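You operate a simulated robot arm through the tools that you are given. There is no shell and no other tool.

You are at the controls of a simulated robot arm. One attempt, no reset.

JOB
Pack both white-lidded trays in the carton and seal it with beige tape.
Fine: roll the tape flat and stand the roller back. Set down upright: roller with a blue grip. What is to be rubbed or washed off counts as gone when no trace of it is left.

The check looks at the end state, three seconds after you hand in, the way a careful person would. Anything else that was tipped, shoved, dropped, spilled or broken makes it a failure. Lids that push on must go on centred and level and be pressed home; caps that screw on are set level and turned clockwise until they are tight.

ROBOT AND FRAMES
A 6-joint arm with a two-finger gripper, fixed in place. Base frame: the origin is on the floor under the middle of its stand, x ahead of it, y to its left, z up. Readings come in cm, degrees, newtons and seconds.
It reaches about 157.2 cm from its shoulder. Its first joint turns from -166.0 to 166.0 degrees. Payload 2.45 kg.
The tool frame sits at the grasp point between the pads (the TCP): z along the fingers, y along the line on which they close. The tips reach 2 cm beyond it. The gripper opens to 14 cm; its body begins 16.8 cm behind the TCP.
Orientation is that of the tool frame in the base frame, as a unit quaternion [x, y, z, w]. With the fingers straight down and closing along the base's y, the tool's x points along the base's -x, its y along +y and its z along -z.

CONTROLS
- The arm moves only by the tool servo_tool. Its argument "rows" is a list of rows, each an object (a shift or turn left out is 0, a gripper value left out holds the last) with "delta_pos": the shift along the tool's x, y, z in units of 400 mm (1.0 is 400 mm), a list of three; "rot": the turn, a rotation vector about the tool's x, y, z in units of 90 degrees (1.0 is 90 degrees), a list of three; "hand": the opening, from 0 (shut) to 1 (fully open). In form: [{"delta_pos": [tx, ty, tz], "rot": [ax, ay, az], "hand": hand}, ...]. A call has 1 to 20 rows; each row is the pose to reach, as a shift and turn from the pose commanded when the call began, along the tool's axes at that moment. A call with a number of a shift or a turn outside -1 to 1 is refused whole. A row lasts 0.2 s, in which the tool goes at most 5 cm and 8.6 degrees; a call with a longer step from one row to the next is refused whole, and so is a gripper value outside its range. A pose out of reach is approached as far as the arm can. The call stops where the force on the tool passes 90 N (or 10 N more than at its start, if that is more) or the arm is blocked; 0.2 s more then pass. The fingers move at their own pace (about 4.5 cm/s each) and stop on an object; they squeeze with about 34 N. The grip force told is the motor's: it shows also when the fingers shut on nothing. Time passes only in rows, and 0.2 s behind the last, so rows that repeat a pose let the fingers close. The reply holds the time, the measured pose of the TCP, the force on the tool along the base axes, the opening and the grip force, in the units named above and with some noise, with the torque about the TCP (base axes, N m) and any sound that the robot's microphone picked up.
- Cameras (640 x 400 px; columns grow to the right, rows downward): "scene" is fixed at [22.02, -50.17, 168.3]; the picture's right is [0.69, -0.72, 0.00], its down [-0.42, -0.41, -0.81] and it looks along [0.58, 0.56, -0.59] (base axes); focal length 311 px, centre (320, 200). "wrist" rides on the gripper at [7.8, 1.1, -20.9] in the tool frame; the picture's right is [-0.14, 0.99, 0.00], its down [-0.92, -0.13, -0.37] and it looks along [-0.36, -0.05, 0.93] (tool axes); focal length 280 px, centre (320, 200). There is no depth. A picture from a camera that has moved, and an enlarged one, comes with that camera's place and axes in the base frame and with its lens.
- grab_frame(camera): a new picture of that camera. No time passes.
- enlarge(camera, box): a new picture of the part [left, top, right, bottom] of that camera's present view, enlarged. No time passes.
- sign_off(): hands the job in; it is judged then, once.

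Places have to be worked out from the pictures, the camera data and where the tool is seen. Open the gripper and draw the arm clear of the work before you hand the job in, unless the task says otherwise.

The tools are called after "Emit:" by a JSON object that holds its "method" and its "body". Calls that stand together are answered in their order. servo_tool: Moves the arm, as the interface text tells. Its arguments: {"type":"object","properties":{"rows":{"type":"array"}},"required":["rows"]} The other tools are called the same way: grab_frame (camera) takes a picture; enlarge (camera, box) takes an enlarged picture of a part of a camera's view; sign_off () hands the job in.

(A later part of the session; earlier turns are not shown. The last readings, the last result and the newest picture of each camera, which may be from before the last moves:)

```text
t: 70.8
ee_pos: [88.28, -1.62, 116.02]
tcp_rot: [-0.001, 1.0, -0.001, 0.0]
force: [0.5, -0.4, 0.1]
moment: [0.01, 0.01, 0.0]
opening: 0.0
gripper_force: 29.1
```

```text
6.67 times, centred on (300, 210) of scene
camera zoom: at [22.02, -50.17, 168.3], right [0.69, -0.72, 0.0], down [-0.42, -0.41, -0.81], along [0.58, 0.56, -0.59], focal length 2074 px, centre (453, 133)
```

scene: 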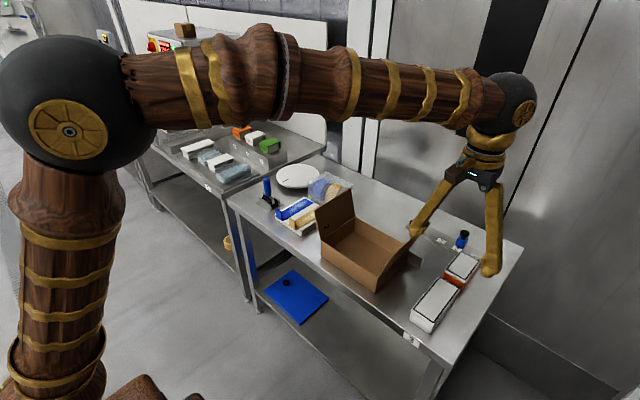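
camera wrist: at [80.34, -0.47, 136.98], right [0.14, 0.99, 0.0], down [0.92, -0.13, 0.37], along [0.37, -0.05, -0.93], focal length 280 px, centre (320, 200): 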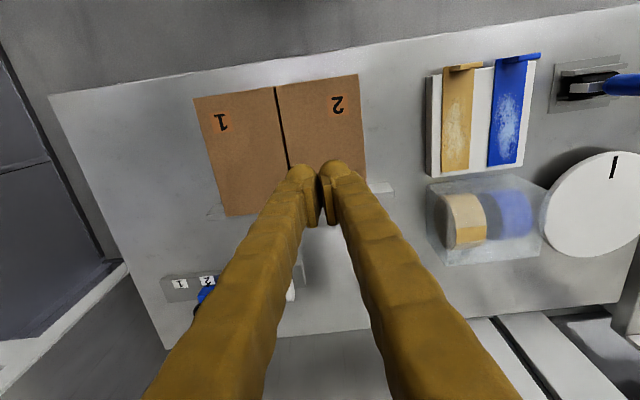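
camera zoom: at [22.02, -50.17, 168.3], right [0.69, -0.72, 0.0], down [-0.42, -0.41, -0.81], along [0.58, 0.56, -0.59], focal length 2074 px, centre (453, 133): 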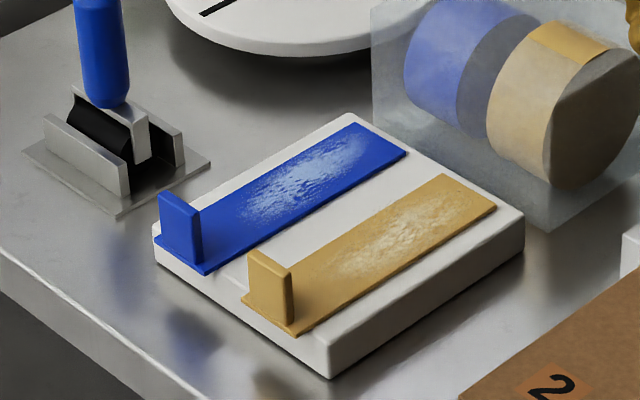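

The carton is closed flush with the seam near y≈−6.85. I'll enlarge the current wrist view to measure the beige strip and its tab.

Emit:
{"method": "enlarge", "body": {"camera": "wrist", "box": [410, 45, 570, 185]}}

Emit:
{"method": "enlarge", "body": {"camera": "scene", "box": [275, 205, 325, 240]}}

```text
2.86 times, centred on (490, 115) of wrist
camera zoom: at [80.34, -0.47, 136.98], right [0.14, 0.99, 0.0], down [0.92, -0.13, 0.37], along [0.37, -0.05, -0.93], focal length 801 px, centre (-166, 443)
```

zoom: 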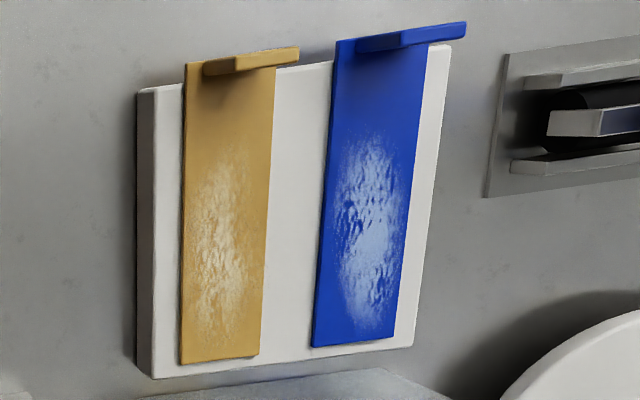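

```text
11.43 times, centred on (300, 222) of scene
camera zoom: at [22.02, -50.17, 168.3], right [0.69, -0.72, 0.0], down [-0.42, -0.41, -0.81], along [0.58, 0.56, -0.59], focal length 3555 px, centre (549, -57)
```

zoom: 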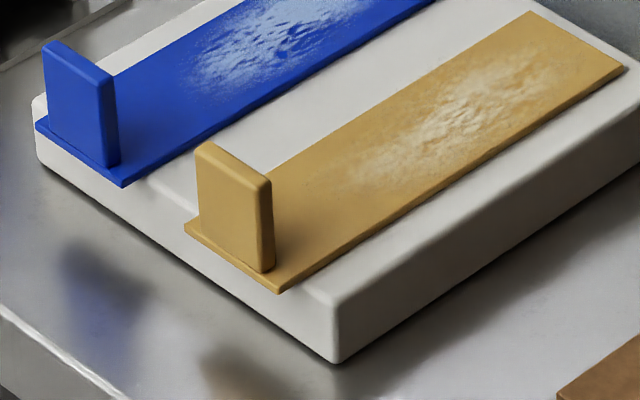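

The beige strip spans x≈80–97.5, y≈19.5–24.5 on its pad (top z≈87.7), with an upright tab ~3 cm wide near x≈80.6. I'll move above the tab, rotating the tool 90° so the fingers close across the tab's thin direction (x).

Emit:
{"method": "servo_tool", "body": {"rows": [{"delta_pos": [0.016, 0.05, 0], "rot": [0, 0, 0.08], "hand": 0.4}, {"delta_pos": [0.032, 0.1, 0], "rot": [0, 0, 0.16], "hand": 0.4}, {"delta_pos": [0.048, 0.15, 0], "rot": [0, 0, 0.24], "hand": 0.4}, {"delta_pos": [0.064, 0.2, 0], "rot": [0, 0, 0.32], "hand": 0.4}, {"delta_pos": [0.08, 0.25, 0], "rot": [0, 0, 0.4], "hand": 0.4}, {"delta_pos": [0.096, 0.3, 0], "rot": [0, 0, 0.48], "hand": 0.4}, {"delta_pos": [0.112, 0.35, 0], "rot": [0, 0, 0.56], "hand": 0.4}, {"delta_pos": [0.128, 0.4, 0], "rot": [0, 0, 0.64], "hand": 0.4}, {"delta_pos": [0.144, 0.45, 0], "rot": [0, 0, 0.72], "hand": 0.4}, {"delta_pos": [0.16, 0.5, 0], "rot": [0, 0, 0.8], "hand": 0.4}, {"delta_pos": [0.176, 0.55, 0.0], "rot": [0, 0, 0.88], "hand": 0.4}, {"delta_pos": [0.192, 0.59, 0.0], "rot": [0, 0, 0.95], "hand": 0.4}, {"delta_pos": [0.192, 0.59, 0.03], "rot": [0, 0, 1.0], "hand": 0.4}, {"delta_pos": [0.192, 0.59, 0.1], "rot": [0, 0, 1.0], "hand": 0.4}, {"delta_pos": [0.192, 0.59, 0.1], "rot": [0, 0, 1.0], "hand": 0.4}]}}

Emit:
{"method": "grab_frame", "body": {"camera": "wrist"}}

Emit:
{"method": "enlarge", "body": {"camera": "scene", "box": [240, 100, 400, 250]}}

```text
t: 74.0
ee_pos: [80.69, 21.88, 111.92]
tcp_rot: [0.707, 0.707, 0.001, 0.001]
force: [-0.8, -0.6, -0.8]
moment: [0.0, 0.0, -0.01]
opening: 5.6
gripper_force: 0.1
```

```text
taken
camera wrist: at [81.6, 29.82, 132.92], right [0.99, -0.14, 0.0], down [-0.13, -0.92, 0.37], along [-0.05, -0.36, -0.93], focal length 280 px, centre (320, 200)
```

wrist: 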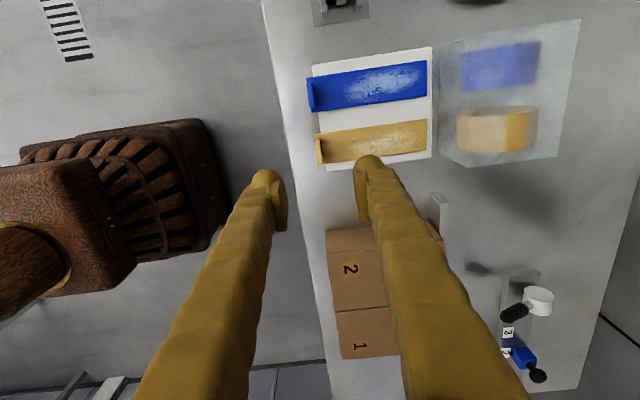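

```text
2.67 times, centred on (320, 175) of scene
camera zoom: at [22.02, -50.17, 168.3], right [0.69, -0.72, 0.0], down [-0.42, -0.41, -0.81], along [0.58, 0.56, -0.59], focal length 830 px, centre (320, 267)
```

zoom: 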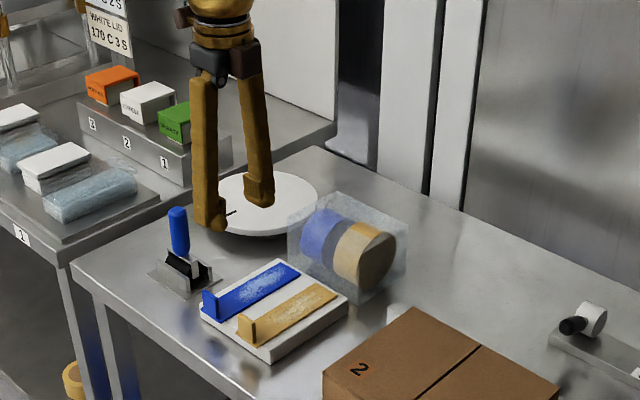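

Emit:
{"method": "enlarge", "body": {"camera": "wrist", "box": [290, 40, 450, 180]}}

```text
2.86 times, centred on (370, 110) of wrist
camera zoom: at [81.6, 29.82, 132.92], right [0.99, -0.14, 0.0], down [-0.13, -0.92, 0.37], along [-0.05, -0.36, -0.93], focal length 801 px, centre (177, 457)
```

zoom: 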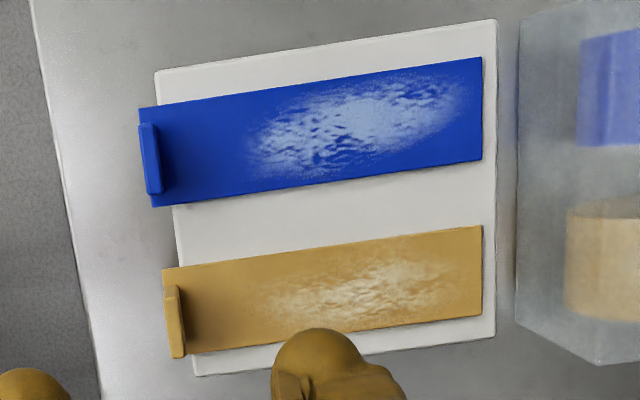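

From this rotated view the tab is centred near (80.2, 21.2). I'll descend partway and re-check at closer range.

Emit:
{"method": "servo_tool", "body": {"rows": [{"delta_pos": [-0.005, -0.005, 0.08], "hand": 0.4}, {"delta_pos": [-0.012, -0.01, 0.16], "hand": 0.4}, {"delta_pos": [-0.012, -0.01, 0.24], "hand": 0.4}, {"delta_pos": [-0.012, -0.01, 0.3], "hand": 0.4}, {"delta_pos": [-0.012, -0.01, 0.3], "hand": 0.4}]}}

Emit:
{"method": "grab_frame", "body": {"camera": "wrist"}}

Emit:
{"method": "enlarge", "body": {"camera": "wrist", "box": [240, 80, 440, 240]}}

Emit:
{"method": "enlarge", "body": {"camera": "scene", "box": [250, 150, 350, 240]}}

```text
t: 75.2
ee_pos: [80.29, 21.53, 99.87]
tcp_rot: [0.707, 0.708, 0.0, 0.001]
force: [-0.2, -0.5, -0.3]
moment: [0.04, -0.02, -0.01]
opening: 5.59
gripper_force: 0.0
```

```text
taken
camera wrist: at [81.21, 29.38, 120.95], right [0.99, -0.14, 0.0], down [-0.13, -0.92, 0.37], along [-0.05, -0.36, -0.93], focal length 280 px, centre (320, 200)
```

wrist: 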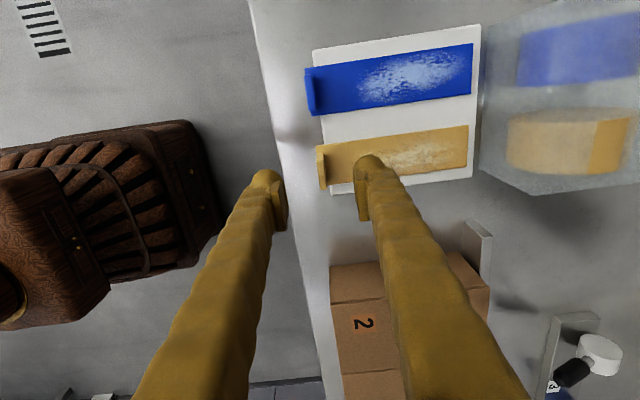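

```text
2.50 times, centred on (340, 160) of wrist
camera zoom: at [81.21, 29.38, 120.95], right [0.99, -0.14, 0.0], down [-0.13, -0.92, 0.37], along [-0.05, -0.36, -0.93], focal length 701 px, centre (270, 300)
```

zoom: 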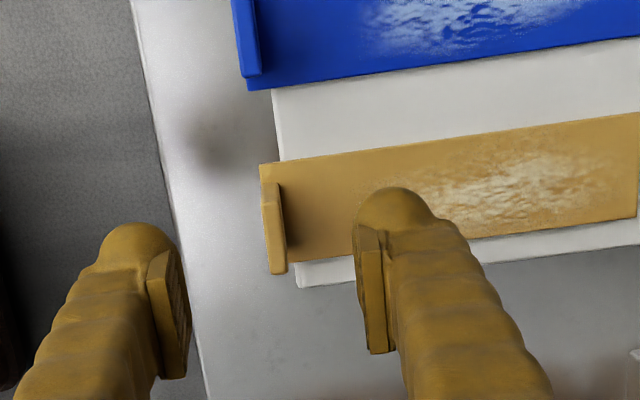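

```text
4.44 times, centred on (300, 195) of scene
camera zoom: at [22.02, -50.17, 168.3], right [0.69, -0.72, 0.0], down [-0.42, -0.41, -0.81], along [0.58, 0.56, -0.59], focal length 1383 px, centre (409, 222)
```

zoom: 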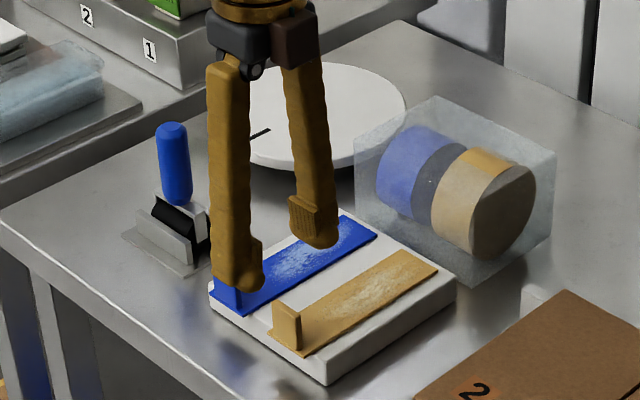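

Triangulating the two views puts the strip surface at z≈89.5 and the tab top at z≈93, centred near (80.2, 21.05). I'll descend to just above and verify before gripping.

Emit:
{"method": "servo_tool", "body": {"rows": [{"delta_pos": [-0.006, 0, 0.05], "hand": 0.35}, {"delta_pos": [-0.012, 0, 0.1], "hand": 0.3}, {"delta_pos": [-0.012, 0, 0.13], "hand": 0.3}, {"delta_pos": [-0.012, 0, 0.15], "hand": 0.3}, {"delta_pos": [-0.012, 0, 0.15], "hand": 0.3}]}}

Emit:
{"method": "enlarge", "body": {"camera": "wrist", "box": [240, 80, 440, 240]}}

Emit:
{"method": "enlarge", "body": {"camera": "scene", "box": [260, 180, 340, 240]}}

```text
t: 76.4
ee_pos: [80.22, 21.0, 93.98]
tcp_rot: [0.707, 0.707, 0.001, 0.001]
force: [0.8, 0.0, 0.1]
moment: [-0.01, 0.02, -0.03]
opening: 4.17
gripper_force: 0.0
```

```text
2.50 times, centred on (340, 160) of wrist
camera zoom: at [81.15, 28.87, 114.96], right [0.99, -0.14, 0.0], down [-0.13, -0.92, 0.37], along [-0.05, -0.36, -0.93], focal length 701 px, centre (270, 300)
```

zoom: 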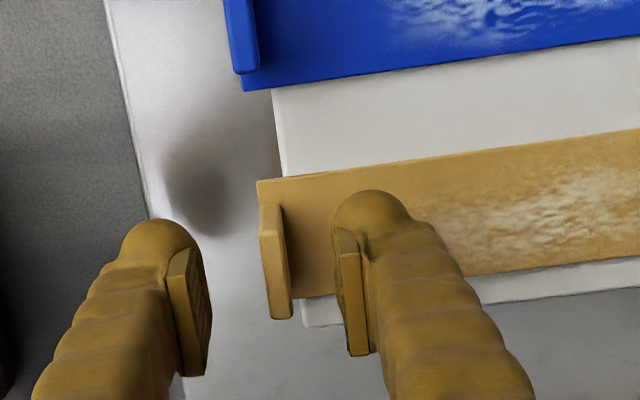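

```text
6.67 times, centred on (300, 210) of scene
camera zoom: at [22.02, -50.17, 168.3], right [0.69, -0.72, 0.0], down [-0.42, -0.41, -0.81], along [0.58, 0.56, -0.59], focal length 2074 px, centre (453, 133)
```

zoom: 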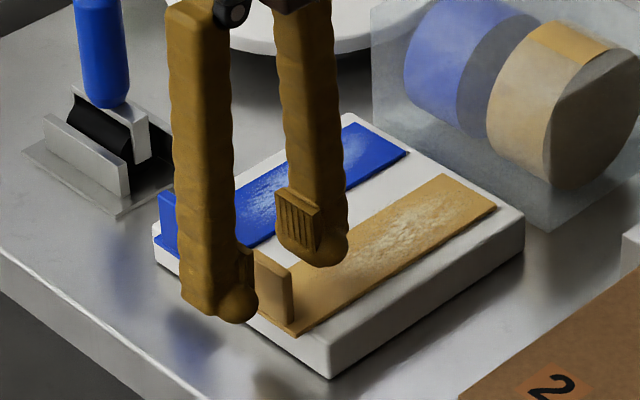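

The tab sits between the pads and y is aligned. I'll lower to TCP z≈92.1 (tips ~0.5 cm above the strip) and close on the tab.

Emit:
{"method": "servo_tool", "body": {"rows": [{"delta_pos": [0.001, 0, 0.02], "hand": 0.3}, {"delta_pos": [0.001, 0, 0.035], "hand": 0.3}, {"delta_pos": [0.001, 0, 0.046], "hand": 0.3}, {"delta_pos": [0.001, 0, 0.046], "hand": 0.3}]}}

Emit:
{"method": "enlarge", "body": {"camera": "wrist", "box": [240, 100, 440, 260]}}

Emit:
{"method": "enlarge", "body": {"camera": "scene", "box": [270, 190, 330, 240]}}

```text
t: 77.4
ee_pos: [80.19, 21.01, 92.12]
tcp_rot: [0.707, 0.707, 0.002, 0.0]
force: [0.3, 0.0, -0.2]
moment: [0.01, 0.0, 0.0]
opening: 4.21
gripper_force: 0.0
```

```text
2.50 times, centred on (340, 180) of wrist
camera zoom: at [81.18, 28.89, 113.13], right [0.99, -0.14, 0.0], down [-0.13, -0.92, 0.37], along [-0.05, -0.36, -0.93], focal length 701 px, centre (270, 250)
```

zoom: 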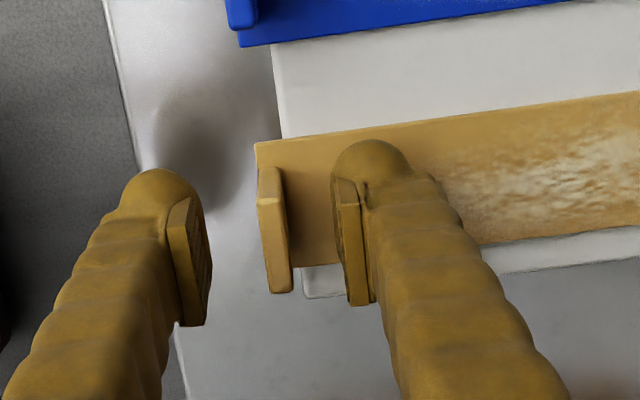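

```text
8.00 times, centred on (300, 215) of scene
camera zoom: at [22.02, -50.17, 168.3], right [0.69, -0.72, 0.0], down [-0.42, -0.41, -0.81], along [0.58, 0.56, -0.59], focal length 2489 px, centre (480, 80)
```

zoom: 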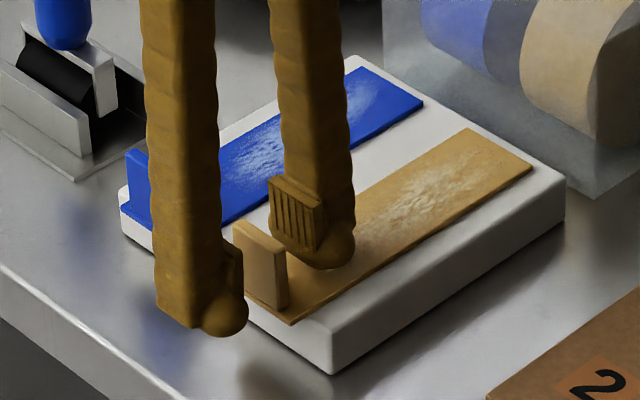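

Tips are just above the strip and the tab is centred between the pads. Closing on the tab.

Emit:
{"method": "servo_tool", "body": {"rows": [{"hand": 0.1}, {"hand": 0.0}, {"hand": 0.0}, {"hand": 0.0}, {"hand": 0.0}, {"hand": 0.0}]}}

Emit:
{"method": "enlarge", "body": {"camera": "wrist", "box": [240, 100, 440, 260]}}

Emit:
{"method": "enlarge", "body": {"camera": "scene", "box": [270, 190, 330, 240]}}

```text
t: 78.8
ee_pos: [80.18, 20.88, 92.07]
tcp_rot: [0.707, 0.707, 0.001, 0.0]
force: [-0.2, 0.0, -0.5]
moment: [0.02, 0.02, 0.01]
opening: 0.62
gripper_force: 33.5
```

```text
2.50 times, centred on (340, 180) of wrist
camera zoom: at [81.18, 28.89, 113.13], right [0.99, -0.14, 0.0], down [-0.13, -0.92, 0.37], along [-0.05, -0.36, -0.93], focal length 701 px, centre (270, 250)
```

zoom: 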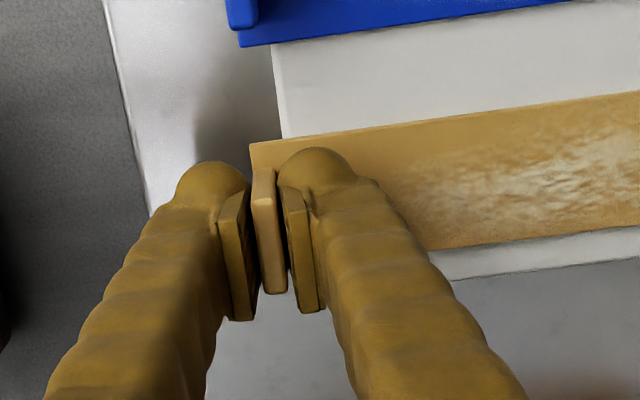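

```text
8.00 times, centred on (300, 215) of scene
camera zoom: at [22.02, -50.17, 168.3], right [0.69, -0.72, 0.0], down [-0.42, -0.41, -0.81], along [0.58, 0.56, -0.59], focal length 2489 px, centre (480, 80)
```

zoom: 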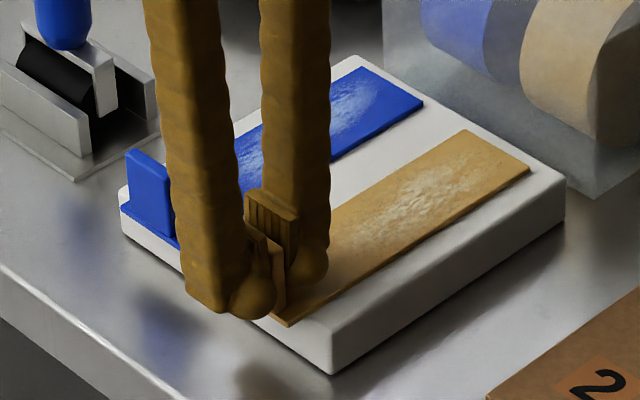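

The tab is gripped (0.62 cm, 33.5 N). I'll lift slowly and see whether the strip comes off its pad level.

Emit:
{"method": "servo_tool", "body": {"rows": [{"delta_pos": [0, 0, -0.01]}, {"delta_pos": [0, 0, -0.02]}, {"delta_pos": [0, 0, -0.03]}, {"delta_pos": [0, 0, -0.05]}, {"delta_pos": [0, 0, -0.07]}, {"delta_pos": [0, 0, -0.09]}, {"delta_pos": [0, 0, -0.09]}]}}

Emit:
{"method": "grab_frame", "body": {"camera": "wrist"}}

Emit:
{"method": "enlarge", "body": {"camera": "scene", "box": [260, 180, 340, 240]}}

```text
t: 80.4
ee_pos: [80.15, 21.02, 95.77]
tcp_rot: [0.707, 0.708, 0.001, 0.001]
force: [-0.6, -0.3, -0.4]
moment: [0.0, 0.02, -0.04]
opening: 0.64
gripper_force: 33.8
```

```text
taken
camera wrist: at [81.18, 28.9, 116.75], right [0.99, -0.14, 0.0], down [-0.13, -0.92, 0.37], along [-0.05, -0.36, -0.93], focal length 280 px, centre (320, 200)
```

wrist: 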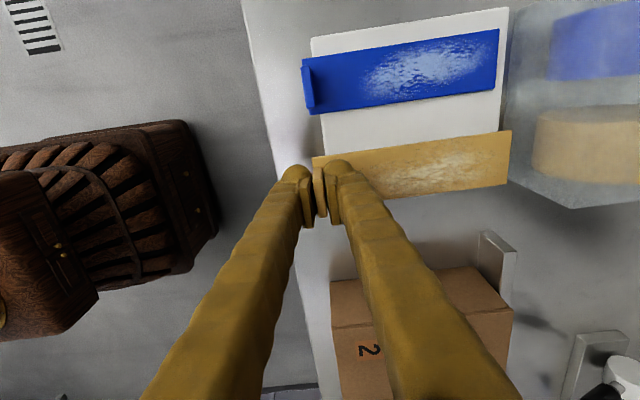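

```text
6.67 times, centred on (300, 210) of scene
camera zoom: at [22.02, -50.17, 168.3], right [0.69, -0.72, 0.0], down [-0.42, -0.41, -0.81], along [0.58, 0.56, -0.59], focal length 2074 px, centre (453, 133)
```

zoom: 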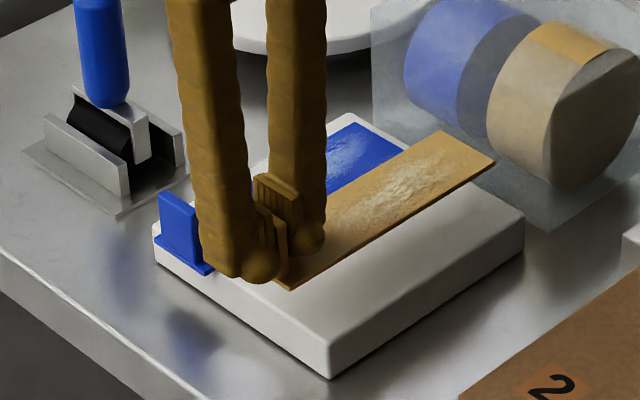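

The strip lifts off level and rigid. I'll raise it and carry it over the carton seam (target TCP ≈ (80.45, −7.0)), hovering for an alignment check.

Emit:
{"method": "servo_tool", "body": {"rows": [{"delta_pos": [0, 0, -0.05]}, {"delta_pos": [0, 0, -0.12]}, {"delta_pos": [0, 0, -0.2]}, {"delta_pos": [-0.05, 0.0, -0.21]}, {"delta_pos": [-0.12, 0.002, -0.21]}, {"delta_pos": [-0.2, 0.004, -0.21]}, {"delta_pos": [-0.28, 0.006, -0.21]}, {"delta_pos": [-0.36, 0.0075, -0.21]}, {"delta_pos": [-0.44, 0.0075, -0.21]}, {"delta_pos": [-0.52, 0.0075, -0.21]}, {"delta_pos": [-0.6, 0.0075, -0.21]}, {"delta_pos": [-0.67, 0.0075, -0.21]}, {"delta_pos": [-0.7, 0.0075, -0.21]}, {"delta_pos": [-0.7, 0.0075, -0.21]}, {"delta_pos": [-0.7, 0.0075, -0.15]}, {"delta_pos": [-0.7, 0.0075, -0.12]}, {"delta_pos": [-0.7, 0.0075, -0.12]}]}}

Emit:
{"method": "grab_frame", "body": {"camera": "wrist"}}

Emit:
{"method": "enlarge", "body": {"camera": "wrist", "box": [290, 80, 550, 240]}}

Emit:
{"method": "enlarge", "body": {"camera": "scene", "box": [310, 170, 430, 290]}}

```text
t: 84.0
ee_pos: [80.56, -7.0, 100.56]
tcp_rot: [0.707, 0.707, 0.0, 0.001]
force: [0.0, 0.2, -0.2]
moment: [-0.02, -0.01, 0.01]
opening: 0.62
gripper_force: 33.8
```

```text
taken
camera wrist: at [81.5, 0.89, 121.56], right [0.99, -0.14, 0.0], down [-0.13, -0.92, 0.37], along [-0.05, -0.36, -0.93], focal length 280 px, centre (320, 200)
```

wrist: 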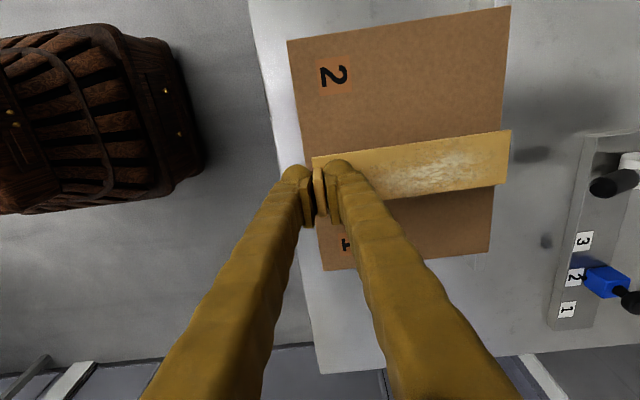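

```text
2.46 times, centred on (420, 160) of wrist
camera zoom: at [81.5, 0.89, 121.56], right [0.99, -0.14, 0.0], down [-0.13, -0.92, 0.37], along [-0.05, -0.36, -0.93], focal length 690 px, centre (74, 298)
```

zoom: 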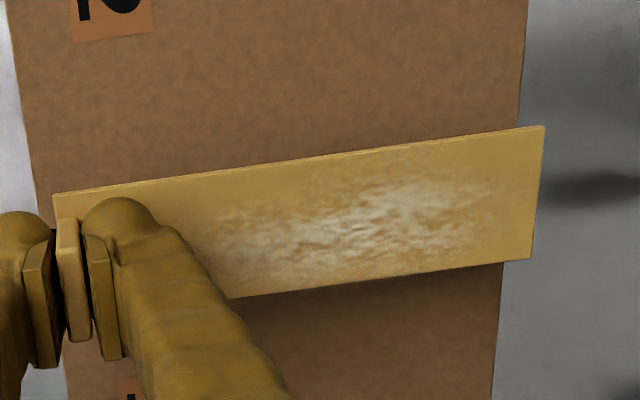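

```text
3.33 times, centred on (370, 230) of scene
camera zoom: at [22.02, -50.17, 168.3], right [0.69, -0.72, 0.0], down [-0.42, -0.41, -0.81], along [0.58, 0.56, -0.59], focal length 1037 px, centre (153, 100)
```

zoom: 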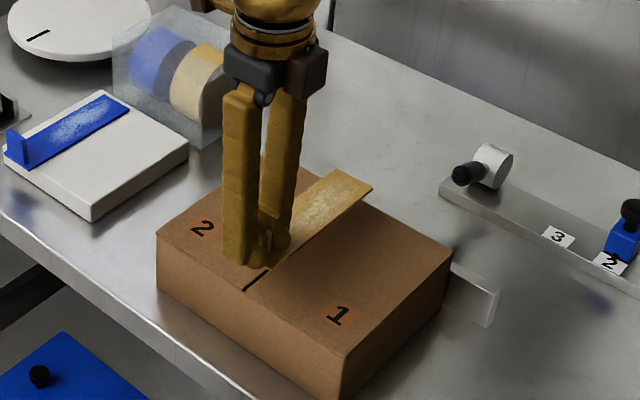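

Strip centre y≈−6.82 vs seam ≈−6.88, and x nearly centred. I'll shift +0.2 cm in x and lower to about 1 cm above contact.

Emit:
{"method": "servo_tool", "body": {"rows": [{"delta_pos": [-0.001, 0.005, 0.02]}, {"delta_pos": [-0.001, 0.005, 0.04]}, {"delta_pos": [-0.001, 0.005, 0.06]}, {"delta_pos": [-0.001, 0.005, 0.075]}, {"delta_pos": [-0.001, 0.005, 0.08]}, {"delta_pos": [-0.001, 0.005, 0.08]}]}}

Emit:
{"method": "enlarge", "body": {"camera": "wrist", "box": [290, 80, 550, 240]}}

Emit:
{"method": "enlarge", "body": {"camera": "scene", "box": [320, 200, 410, 280]}}

```text
t: 85.4
ee_pos: [80.69, -7.11, 97.28]
tcp_rot: [0.707, 0.707, 0.0, 0.0]
force: [0.2, 0.0, -0.6]
moment: [-0.01, -0.05, 0.03]
opening: 0.63
gripper_force: 34.0
```

```text
2.46 times, centred on (420, 160) of wrist
camera zoom: at [81.71, 0.87, 118.3], right [0.99, -0.14, 0.0], down [-0.13, -0.92, 0.37], along [-0.05, -0.36, -0.93], focal length 690 px, centre (74, 298)
```

zoom: 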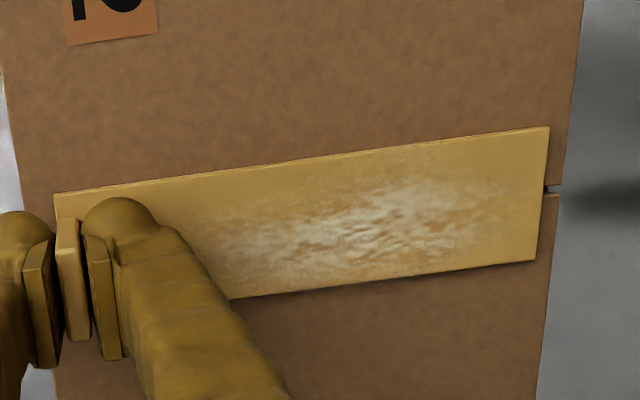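

```text
5.00 times, centred on (365, 240) of scene
camera zoom: at [22.02, -50.17, 168.3], right [0.69, -0.72, 0.0], down [-0.42, -0.41, -0.81], along [0.58, 0.56, -0.59], focal length 1555 px, centre (95, 0)
```

zoom: 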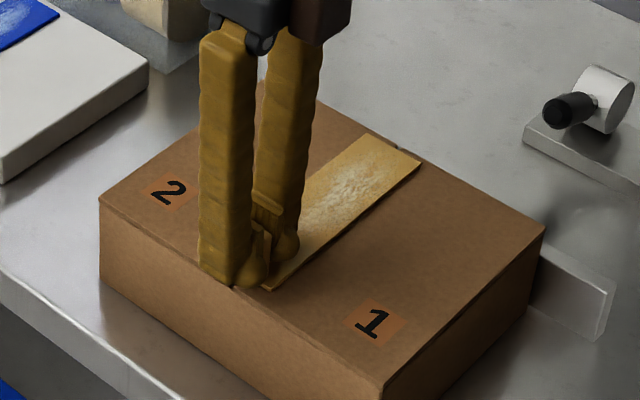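

The far end of the seam shows exactly at the strip's mid-width. Lowering slowly to contact.

Emit:
{"method": "servo_tool", "body": {"rows": [{"delta_pos": [0, 0, 0.004]}, {"delta_pos": [0, 0, 0.008]}, {"delta_pos": [0, 0, 0.012]}, {"delta_pos": [0, 0, 0.012]}]}}

```text
t: 86.4
ee_pos: [80.79, -7.15, 96.93]
tcp_rot: [0.707, 0.707, 0.001, 0.001]
force: [-7.0, 1.8, 26.6]
moment: [0.03, 0.08, 0.02]
opening: 0.62
gripper_force: 34.4
```

Contact at TCP z≈96.95 (26 N). I'll back off a hair and look at how the strip lies before releasing.

Emit:
{"method": "servo_tool", "body": {"rows": [{"delta_pos": [0, 0, -0.001]}, {"delta_pos": [0, 0, -0.002]}]}}

Emit:
{"method": "enlarge", "body": {"camera": "wrist", "box": [290, 80, 550, 240]}}

Emit:
{"method": "enlarge", "body": {"camera": "scene", "box": [330, 205, 400, 270]}}

```text
t: 87.0
ee_pos: [80.87, -7.02, 96.93]
tcp_rot: [0.707, 0.708, 0.001, 0.0]
force: [-1.8, -1.0, 18.3]
moment: [-0.04, -0.04, 0.06]
opening: 0.62
gripper_force: 34.2
```

```text
2.46 times, centred on (420, 160) of wrist
camera zoom: at [81.72, 0.84, 117.93], right [0.99, -0.14, 0.0], down [-0.13, -0.92, 0.37], along [-0.05, -0.36, -0.93], focal length 690 px, centre (74, 298)
```

zoom: 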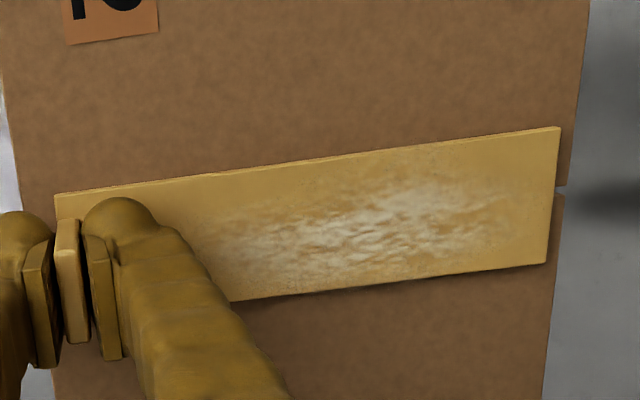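

```text
6.15 times, centred on (365, 238) of scene
camera zoom: at [22.02, -50.17, 168.3], right [0.69, -0.72, 0.0], down [-0.42, -0.41, -0.81], along [0.58, 0.56, -0.59], focal length 1914 px, centre (43, -31)
```

zoom: 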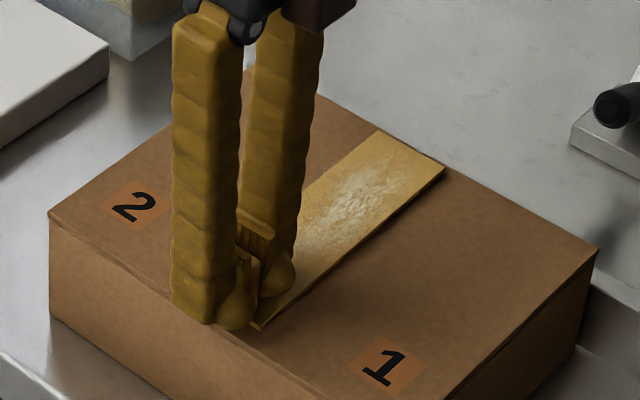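

The strip now lies flat along the seam (it drooped slightly in the air and levelled on contact), within ~0.3 cm of the seam line. I'll release the tab and rise.

Emit:
{"method": "servo_tool", "body": {"rows": [{"hand": 0.08}, {"hand": 0.16}, {"hand": 0.2}, {"hand": 0.2}, {"delta_pos": [0, 0, -0.02], "hand": 0.2}, {"delta_pos": [0, 0, -0.06], "hand": 0.2}, {"delta_pos": [0, 0, -0.12], "hand": 0.2}, {"delta_pos": [0, 0, -0.22], "hand": 0.2}, {"delta_pos": [0, 0, -0.32], "hand": 0.2}, {"delta_pos": [0, 0, -0.42], "hand": 0.2}, {"delta_pos": [0, 0, -0.42], "hand": 0.2}]}}

Emit:
{"method": "grab_frame", "body": {"camera": "wrist"}}

Emit:
{"method": "enlarge", "body": {"camera": "scene", "box": [320, 200, 410, 280]}}

```text
t: 89.4
ee_pos: [80.56, -7.07, 113.74]
tcp_rot: [0.707, 0.707, 0.0, 0.0]
force: [-1.2, 0.3, 0.0]
moment: [0.02, -0.01, 0.01]
opening: 2.79
gripper_force: 0.1
```

```text
taken
camera wrist: at [81.64, 0.86, 134.79], right [0.99, -0.14, 0.0], down [-0.13, -0.92, 0.37], along [-0.05, -0.36, -0.93], focal length 280 px, centre (320, 200)
```

wrist: 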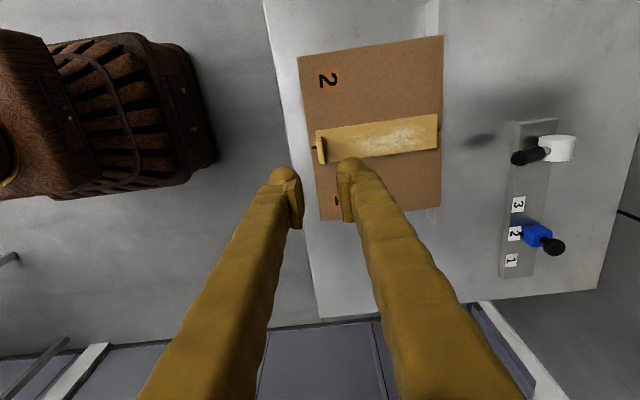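

```text
5.00 times, centred on (365, 240) of scene
camera zoom: at [22.02, -50.17, 168.3], right [0.69, -0.72, 0.0], down [-0.42, -0.41, -0.81], along [0.58, 0.56, -0.59], focal length 1555 px, centre (95, 0)
```

zoom: 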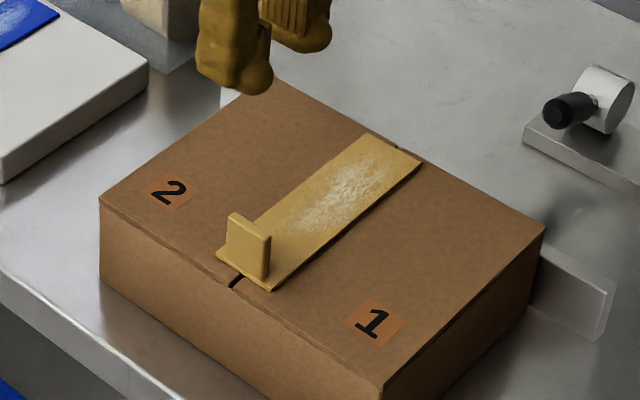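

Emit:
{"method": "enlarge", "body": {"camera": "wrist", "box": [290, 100, 450, 180]}}

Emit:
{"method": "enlarge", "body": {"camera": "scene", "box": [360, 220, 410, 262]}}

Emit:
{"method": "enlarge", "body": {"camera": "scene", "box": [255, 175, 305, 215]}}

```text
4.00 times, centred on (370, 140) of wrist
camera zoom: at [81.64, 0.86, 134.79], right [0.99, -0.14, 0.0], down [-0.13, -0.92, 0.37], along [-0.05, -0.36, -0.93], focal length 1122 px, centre (120, 440)
```

zoom: 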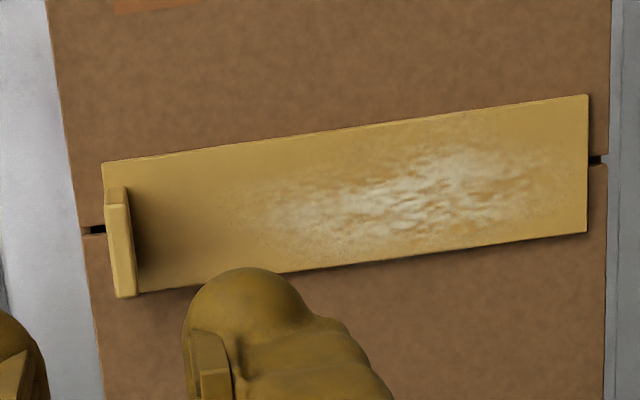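

```text
9.52 times, centred on (385, 241) of scene
camera zoom: at [22.02, -50.17, 168.3], right [0.69, -0.72, 0.0], down [-0.42, -0.41, -0.81], along [0.58, 0.56, -0.59], focal length 2963 px, centre (-299, -190)
```

zoom: 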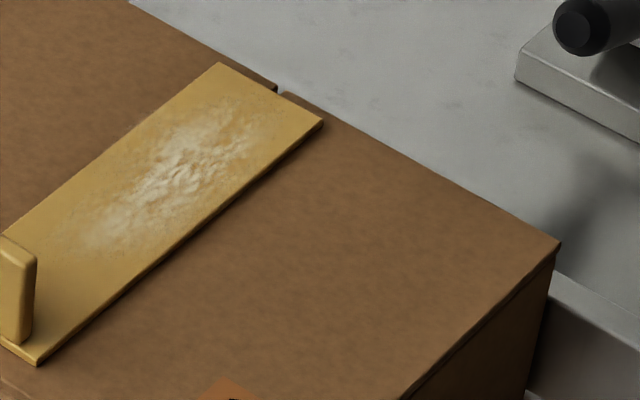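

```text
10.00 times, centred on (280, 195) of scene
camera zoom: at [22.02, -50.17, 168.3], right [0.69, -0.72, 0.0], down [-0.42, -0.41, -0.81], along [0.58, 0.56, -0.59], focal length 3111 px, centre (720, 250)
```

zoom: 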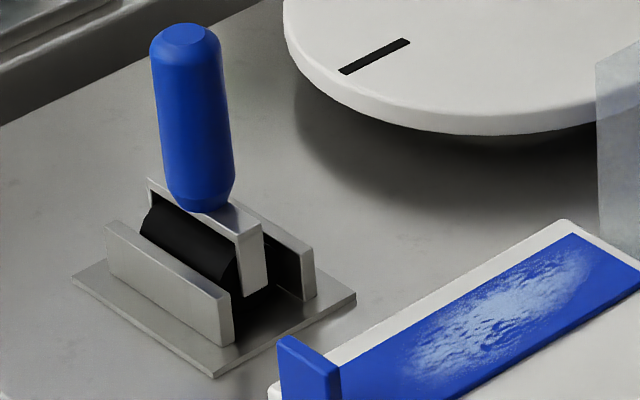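

The tape covers the seam well centred at both ends. Next, the roller: its stand is near (86, 43.5). I'll move over toward it at a safe height with the gripper opening wider.

Emit:
{"method": "servo_tool", "body": {"rows": [{"delta_pos": [0.08, 0.01, -0.01], "hand": 0.4}, {"delta_pos": [0.18, 0.02, -0.02], "hand": 0.5}, {"delta_pos": [0.28, 0.04, -0.02], "hand": 0.5}, {"delta_pos": [0.38, 0.06, -0.02], "hand": 0.5}, {"delta_pos": [0.48, 0.08, -0.02], "hand": 0.5}, {"delta_pos": [0.58, 0.09, -0.02], "hand": 0.5}, {"delta_pos": [0.68, 0.1, -0.02], "hand": 0.5}, {"delta_pos": [0.78, 0.11, -0.02], "hand": 0.5}, {"delta_pos": [0.88, 0.12, -0.02], "hand": 0.5}, {"delta_pos": [0.95, 0.13, -0.02], "hand": 0.5}, {"delta_pos": [0.95, 0.13, -0.02], "hand": 0.5}]}}

Emit:
{"method": "grab_frame", "body": {"camera": "wrist"}}

Emit:
{"method": "grab_frame", "body": {"camera": "scene"}}

```text
t: 91.8
ee_pos: [85.86, 30.92, 114.59]
tcp_rot: [0.707, 0.707, 0.001, 0.0]
force: [-0.1, 0.9, -0.4]
moment: [-0.02, -0.03, 0.03]
opening: 6.99
gripper_force: 0.1
```

```text
taken
camera wrist: at [86.84, 38.83, 135.57], right [0.99, -0.14, 0.0], down [-0.13, -0.92, 0.37], along [-0.05, -0.36, -0.93], focal length 280 px, centre (320, 200)
```

wrist: 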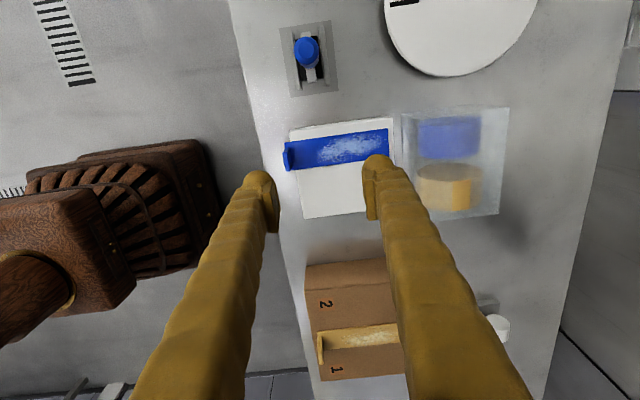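

```text
taken
```

scene: 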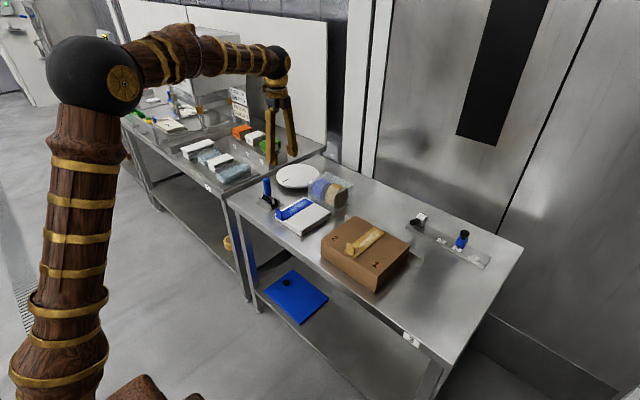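

The handle is at about (85.9, 43.5), top z≈100. I'll move above it and check.

Emit:
{"method": "servo_tool", "body": {"rows": [{"delta_pos": [0.1, 0, 0]}, {"delta_pos": [0.2, 0, 0]}, {"delta_pos": [0.28, 0, 0]}, {"delta_pos": [0.313, 0, 0.02]}, {"delta_pos": [0.313, 0, 0.1]}, {"delta_pos": [0.313, 0, 0.18]}, {"delta_pos": [0.313, 0, 0.2]}, {"delta_pos": [0.313, 0, 0.2]}]}}

Emit:
{"method": "grab_frame", "body": {"camera": "wrist"}}

Emit:
{"method": "enlarge", "body": {"camera": "scene", "box": [230, 130, 330, 230]}}

```text
t: 93.6
ee_pos: [86.05, 43.33, 106.53]
tcp_rot: [0.707, 0.707, 0.001, 0.002]
force: [0.5, 0.0, 0.0]
moment: [-0.01, 0.02, -0.02]
opening: 7.01
gripper_force: 0.1
```

```text
taken
camera wrist: at [86.94, 51.34, 127.5], right [0.99, -0.14, 0.0], down [-0.13, -0.92, 0.37], along [-0.05, -0.36, -0.93], focal length 280 px, centre (320, 200)
```

wrist: 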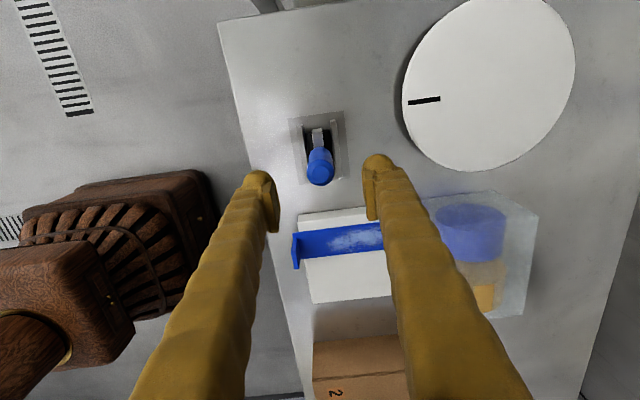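

```text
4.00 times, centred on (280, 180) of scene
camera zoom: at [22.02, -50.17, 168.3], right [0.69, -0.72, 0.0], down [-0.42, -0.41, -0.81], along [0.58, 0.56, -0.59], focal length 1244 px, centre (480, 280)
```

zoom: 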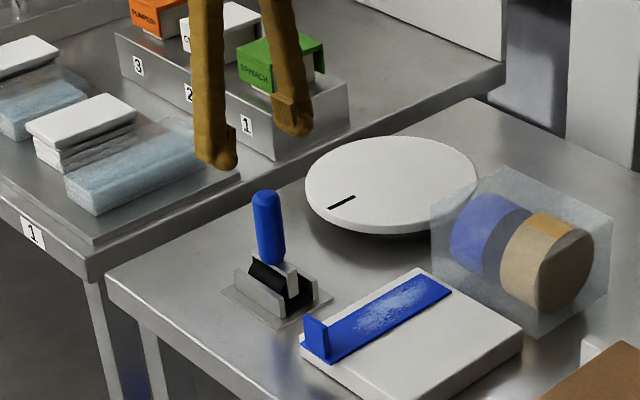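

Aligned within about 0.2 cm. I'll descend around the handle to TCP z≈97 and check before closing.

Emit:
{"method": "servo_tool", "body": {"rows": [{"delta_pos": [0, -0.002, 0.06]}, {"delta_pos": [0, -0.003, 0.12]}, {"delta_pos": [0, -0.003, 0.18]}, {"delta_pos": [0, -0.003, 0.225]}, {"delta_pos": [0, -0.003, 0.238]}, {"delta_pos": [0, -0.003, 0.238]}]}}

Emit:
{"method": "enlarge", "body": {"camera": "wrist", "box": [220, 80, 420, 240]}}

Emit:
{"method": "enlarge", "body": {"camera": "scene", "box": [240, 150, 310, 220]}}

```text
t: 95.0
ee_pos: [85.82, 43.46, 97.02]
tcp_rot: [0.707, 0.707, 0.001, 0.001]
force: [0.0, -0.1, 0.0]
moment: [-0.03, -0.04, 0.0]
opening: 6.97
gripper_force: 0.0
```

```text
2.50 times, centred on (320, 160) of wrist
camera zoom: at [86.78, 51.4, 117.98], right [0.99, -0.14, 0.0], down [-0.13, -0.92, 0.37], along [-0.05, -0.36, -0.93], focal length 701 px, centre (320, 300)
```

zoom: 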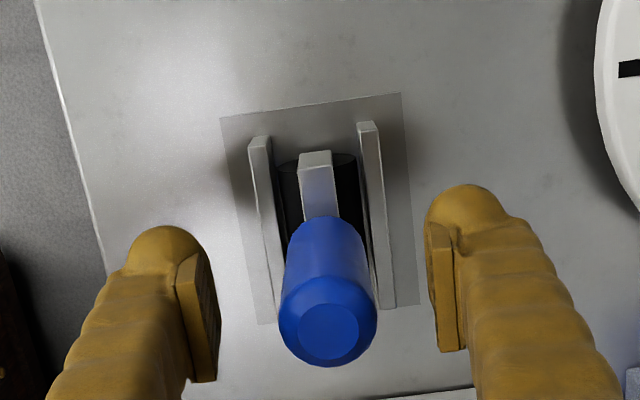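

```text
5.71 times, centred on (275, 185) of scene
camera zoom: at [22.02, -50.17, 168.3], right [0.69, -0.72, 0.0], down [-0.42, -0.41, -0.81], along [0.58, 0.56, -0.59], focal length 1778 px, centre (577, 286)
```

zoom: 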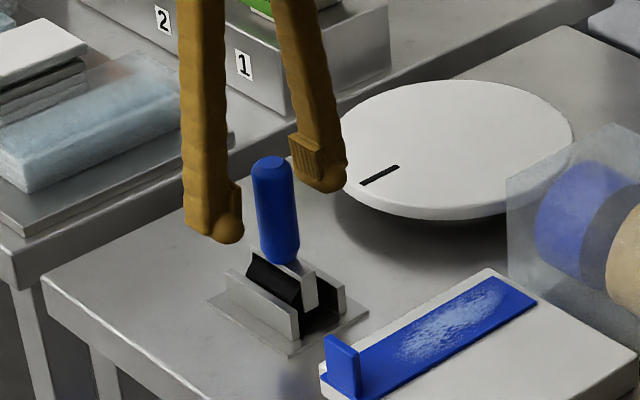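

The handle is centred between the pads. I'll lower another 0.8 cm and close.

Emit:
{"method": "servo_tool", "body": {"rows": [{"delta_pos": [0, 0, 0.01]}, {"delta_pos": [0, 0, 0.02]}, {"delta_pos": [0, 0, 0.02], "hand": 0.3}, {"delta_pos": [0, 0, 0.02], "hand": 0.15}, {"delta_pos": [0, 0, 0.02], "hand": 0.05}, {"delta_pos": [0, 0, 0.02], "hand": 0.05}, {"delta_pos": [0, 0, 0.02], "hand": 0.05}, {"delta_pos": [0, 0, 0.02], "hand": 0.05}, {"delta_pos": [0, 0, 0.02], "hand": 0.05}]}}

Emit:
{"method": "enlarge", "body": {"camera": "wrist", "box": [220, 80, 420, 240]}}

Emit:
{"method": "enlarge", "body": {"camera": "scene", "box": [240, 150, 310, 220]}}

```text
t: 97.0
ee_pos: [85.85, 43.34, 96.2]
tcp_rot: [0.707, 0.707, 0.001, 0.0]
force: [-0.1, 0.0, -0.4]
moment: [-0.04, -0.03, -0.02]
opening: 2.73
gripper_force: 34.2
```

```text
2.50 times, centred on (320, 160) of wrist
camera zoom: at [86.82, 51.43, 117.19], right [0.99, -0.14, 0.0], down [-0.13, -0.92, 0.37], along [-0.05, -0.36, -0.93], focal length 701 px, centre (320, 300)
```

zoom: 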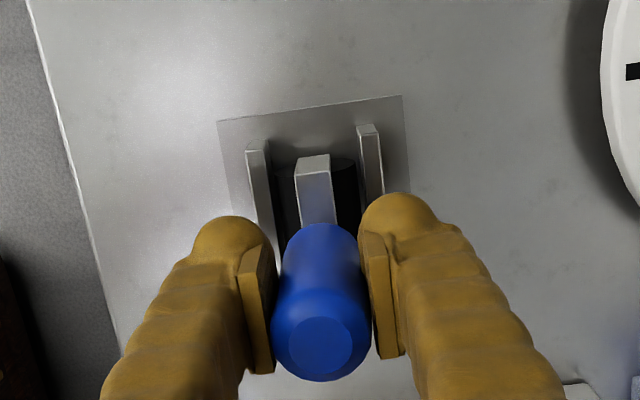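

```text
5.71 times, centred on (275, 185) of scene
camera zoom: at [22.02, -50.17, 168.3], right [0.69, -0.72, 0.0], down [-0.42, -0.41, -0.81], along [0.58, 0.56, -0.59], focal length 1778 px, centre (577, 286)
```

zoom: 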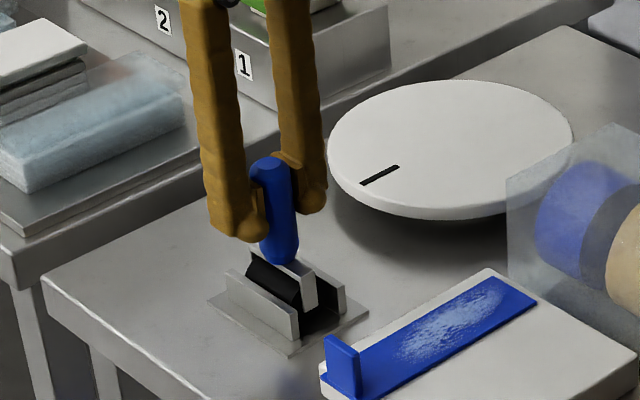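

The roller is held (2.73 cm, 34 N) at TCP (85.85, 43.34, 96.20) — I'll return to this pose later. Lifting it straight out of the stand.

Emit:
{"method": "servo_tool", "body": {"rows": [{"delta_pos": [0, 0, -0.02]}, {"delta_pos": [0, 0, -0.05]}, {"delta_pos": [0, 0, -0.09]}, {"delta_pos": [0, 0, -0.14]}, {"delta_pos": [0, 0, -0.2]}, {"delta_pos": [0, 0, -0.28]}, {"delta_pos": [0, 0, -0.36]}, {"delta_pos": [0, 0, -0.44]}, {"delta_pos": [0, 0, -0.48]}, {"delta_pos": [0, 0, -0.48]}]}}

Emit:
{"method": "enlarge", "body": {"camera": "scene", "box": [230, 110, 330, 220]}}

Emit:
{"method": "grab_frame", "body": {"camera": "wrist"}}

```text
t: 99.2
ee_pos: [85.69, 43.51, 115.47]
tcp_rot: [0.708, 0.707, 0.0, 0.001]
force: [0.6, 0.2, -1.0]
moment: [-0.02, 0.0, 0.0]
opening: 2.71
gripper_force: 34.2
```

```text
3.64 times, centred on (280, 165) of scene
camera zoom: at [22.02, -50.17, 168.3], right [0.69, -0.72, 0.0], down [-0.42, -0.41, -0.81], along [0.58, 0.56, -0.59], focal length 1131 px, centre (466, 327)
```

zoom: 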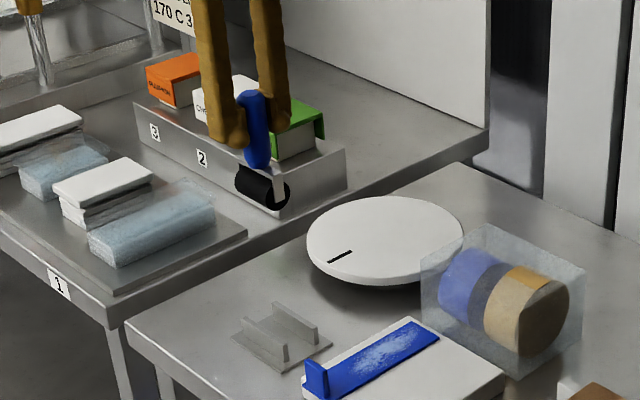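

```text
taken
camera wrist: at [86.73, 51.42, 136.48], right [0.99, -0.14, 0.0], down [-0.13, -0.92, 0.37], along [-0.05, -0.36, -0.93], focal length 280 px, centre (320, 200)
```

wrist: 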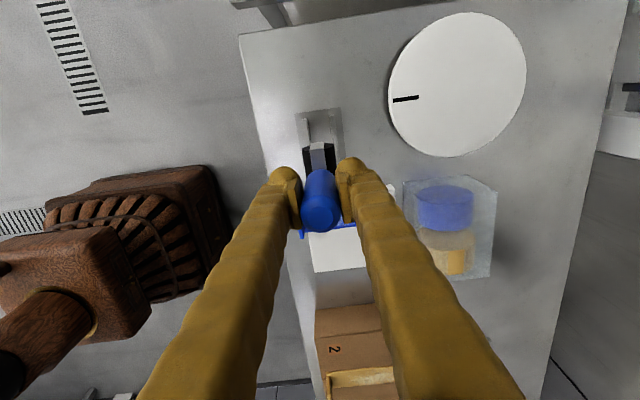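

The roller is out, its wheel axis along y and its bottom ≈10.5 cm below the TCP. I'll carry it toward the carton.

Emit:
{"method": "servo_tool", "body": {"rows": [{"delta_pos": [-0.06, 0.005, 0]}, {"delta_pos": [-0.14, 0.01, 0]}, {"delta_pos": [-0.23, 0.02, 0]}, {"delta_pos": [-0.32, 0.03, 0]}, {"delta_pos": [-0.41, 0.04, 0]}, {"delta_pos": [-0.5, 0.05, 0]}, {"delta_pos": [-0.59, 0.0575, 0]}, {"delta_pos": [-0.68, 0.0575, 0]}, {"delta_pos": [-0.77, 0.0575, 0]}, {"delta_pos": [-0.86, 0.0575, 0]}, {"delta_pos": [-0.94, 0.0575, 0]}, {"delta_pos": [-0.98, 0.0575, 0]}, {"delta_pos": [-0.98, 0.0575, 0]}]}}

Emit:
{"method": "servo_tool", "body": {"rows": [{"delta_pos": [-0.08, 0, 0]}, {"delta_pos": [-0.17, 0, 0]}, {"delta_pos": [-0.24, 0, 0]}, {"delta_pos": [-0.275, 0, 0]}, {"delta_pos": [-0.275, 0, 0.05]}, {"delta_pos": [-0.275, 0, 0.1]}, {"delta_pos": [-0.275, 0, 0.1]}]}}

Emit:
{"method": "grab_frame", "body": {"camera": "wrist"}}

Emit:
{"method": "enlarge", "body": {"camera": "scene", "box": [310, 150, 430, 280]}}

```text
t: 102.0
ee_pos: [88.08, 4.27, 115.29]
tcp_rot: [0.707, 0.707, 0.001, 0.001]
force: [0.0, 0.1, -1.5]
moment: [0.02, 0.0, 0.0]
opening: 2.72
gripper_force: 34.5
```

```text
t: 103.6
ee_pos: [88.01, -6.77, 111.37]
tcp_rot: [0.707, 0.708, 0.001, 0.001]
force: [0.3, 0.0, -0.5]
moment: [0.03, 0.0, -0.01]
opening: 2.73
gripper_force: 33.8
```

```text
taken
camera wrist: at [89.04, 1.16, 132.35], right [0.99, -0.14, 0.0], down [-0.13, -0.92, 0.37], along [-0.05, -0.36, -0.93], focal length 280 px, centre (320, 200)
```

wrist: 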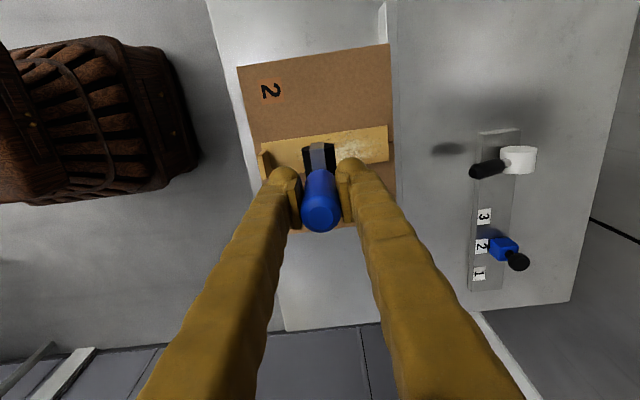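

```text
3.08 times, centred on (370, 215) of scene
camera zoom: at [22.02, -50.17, 168.3], right [0.69, -0.72, 0.0], down [-0.42, -0.41, -0.81], along [0.58, 0.56, -0.59], focal length 957 px, centre (166, 154)
```

zoom: 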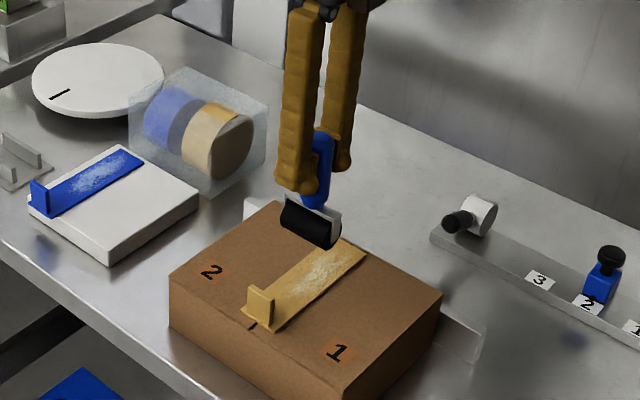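

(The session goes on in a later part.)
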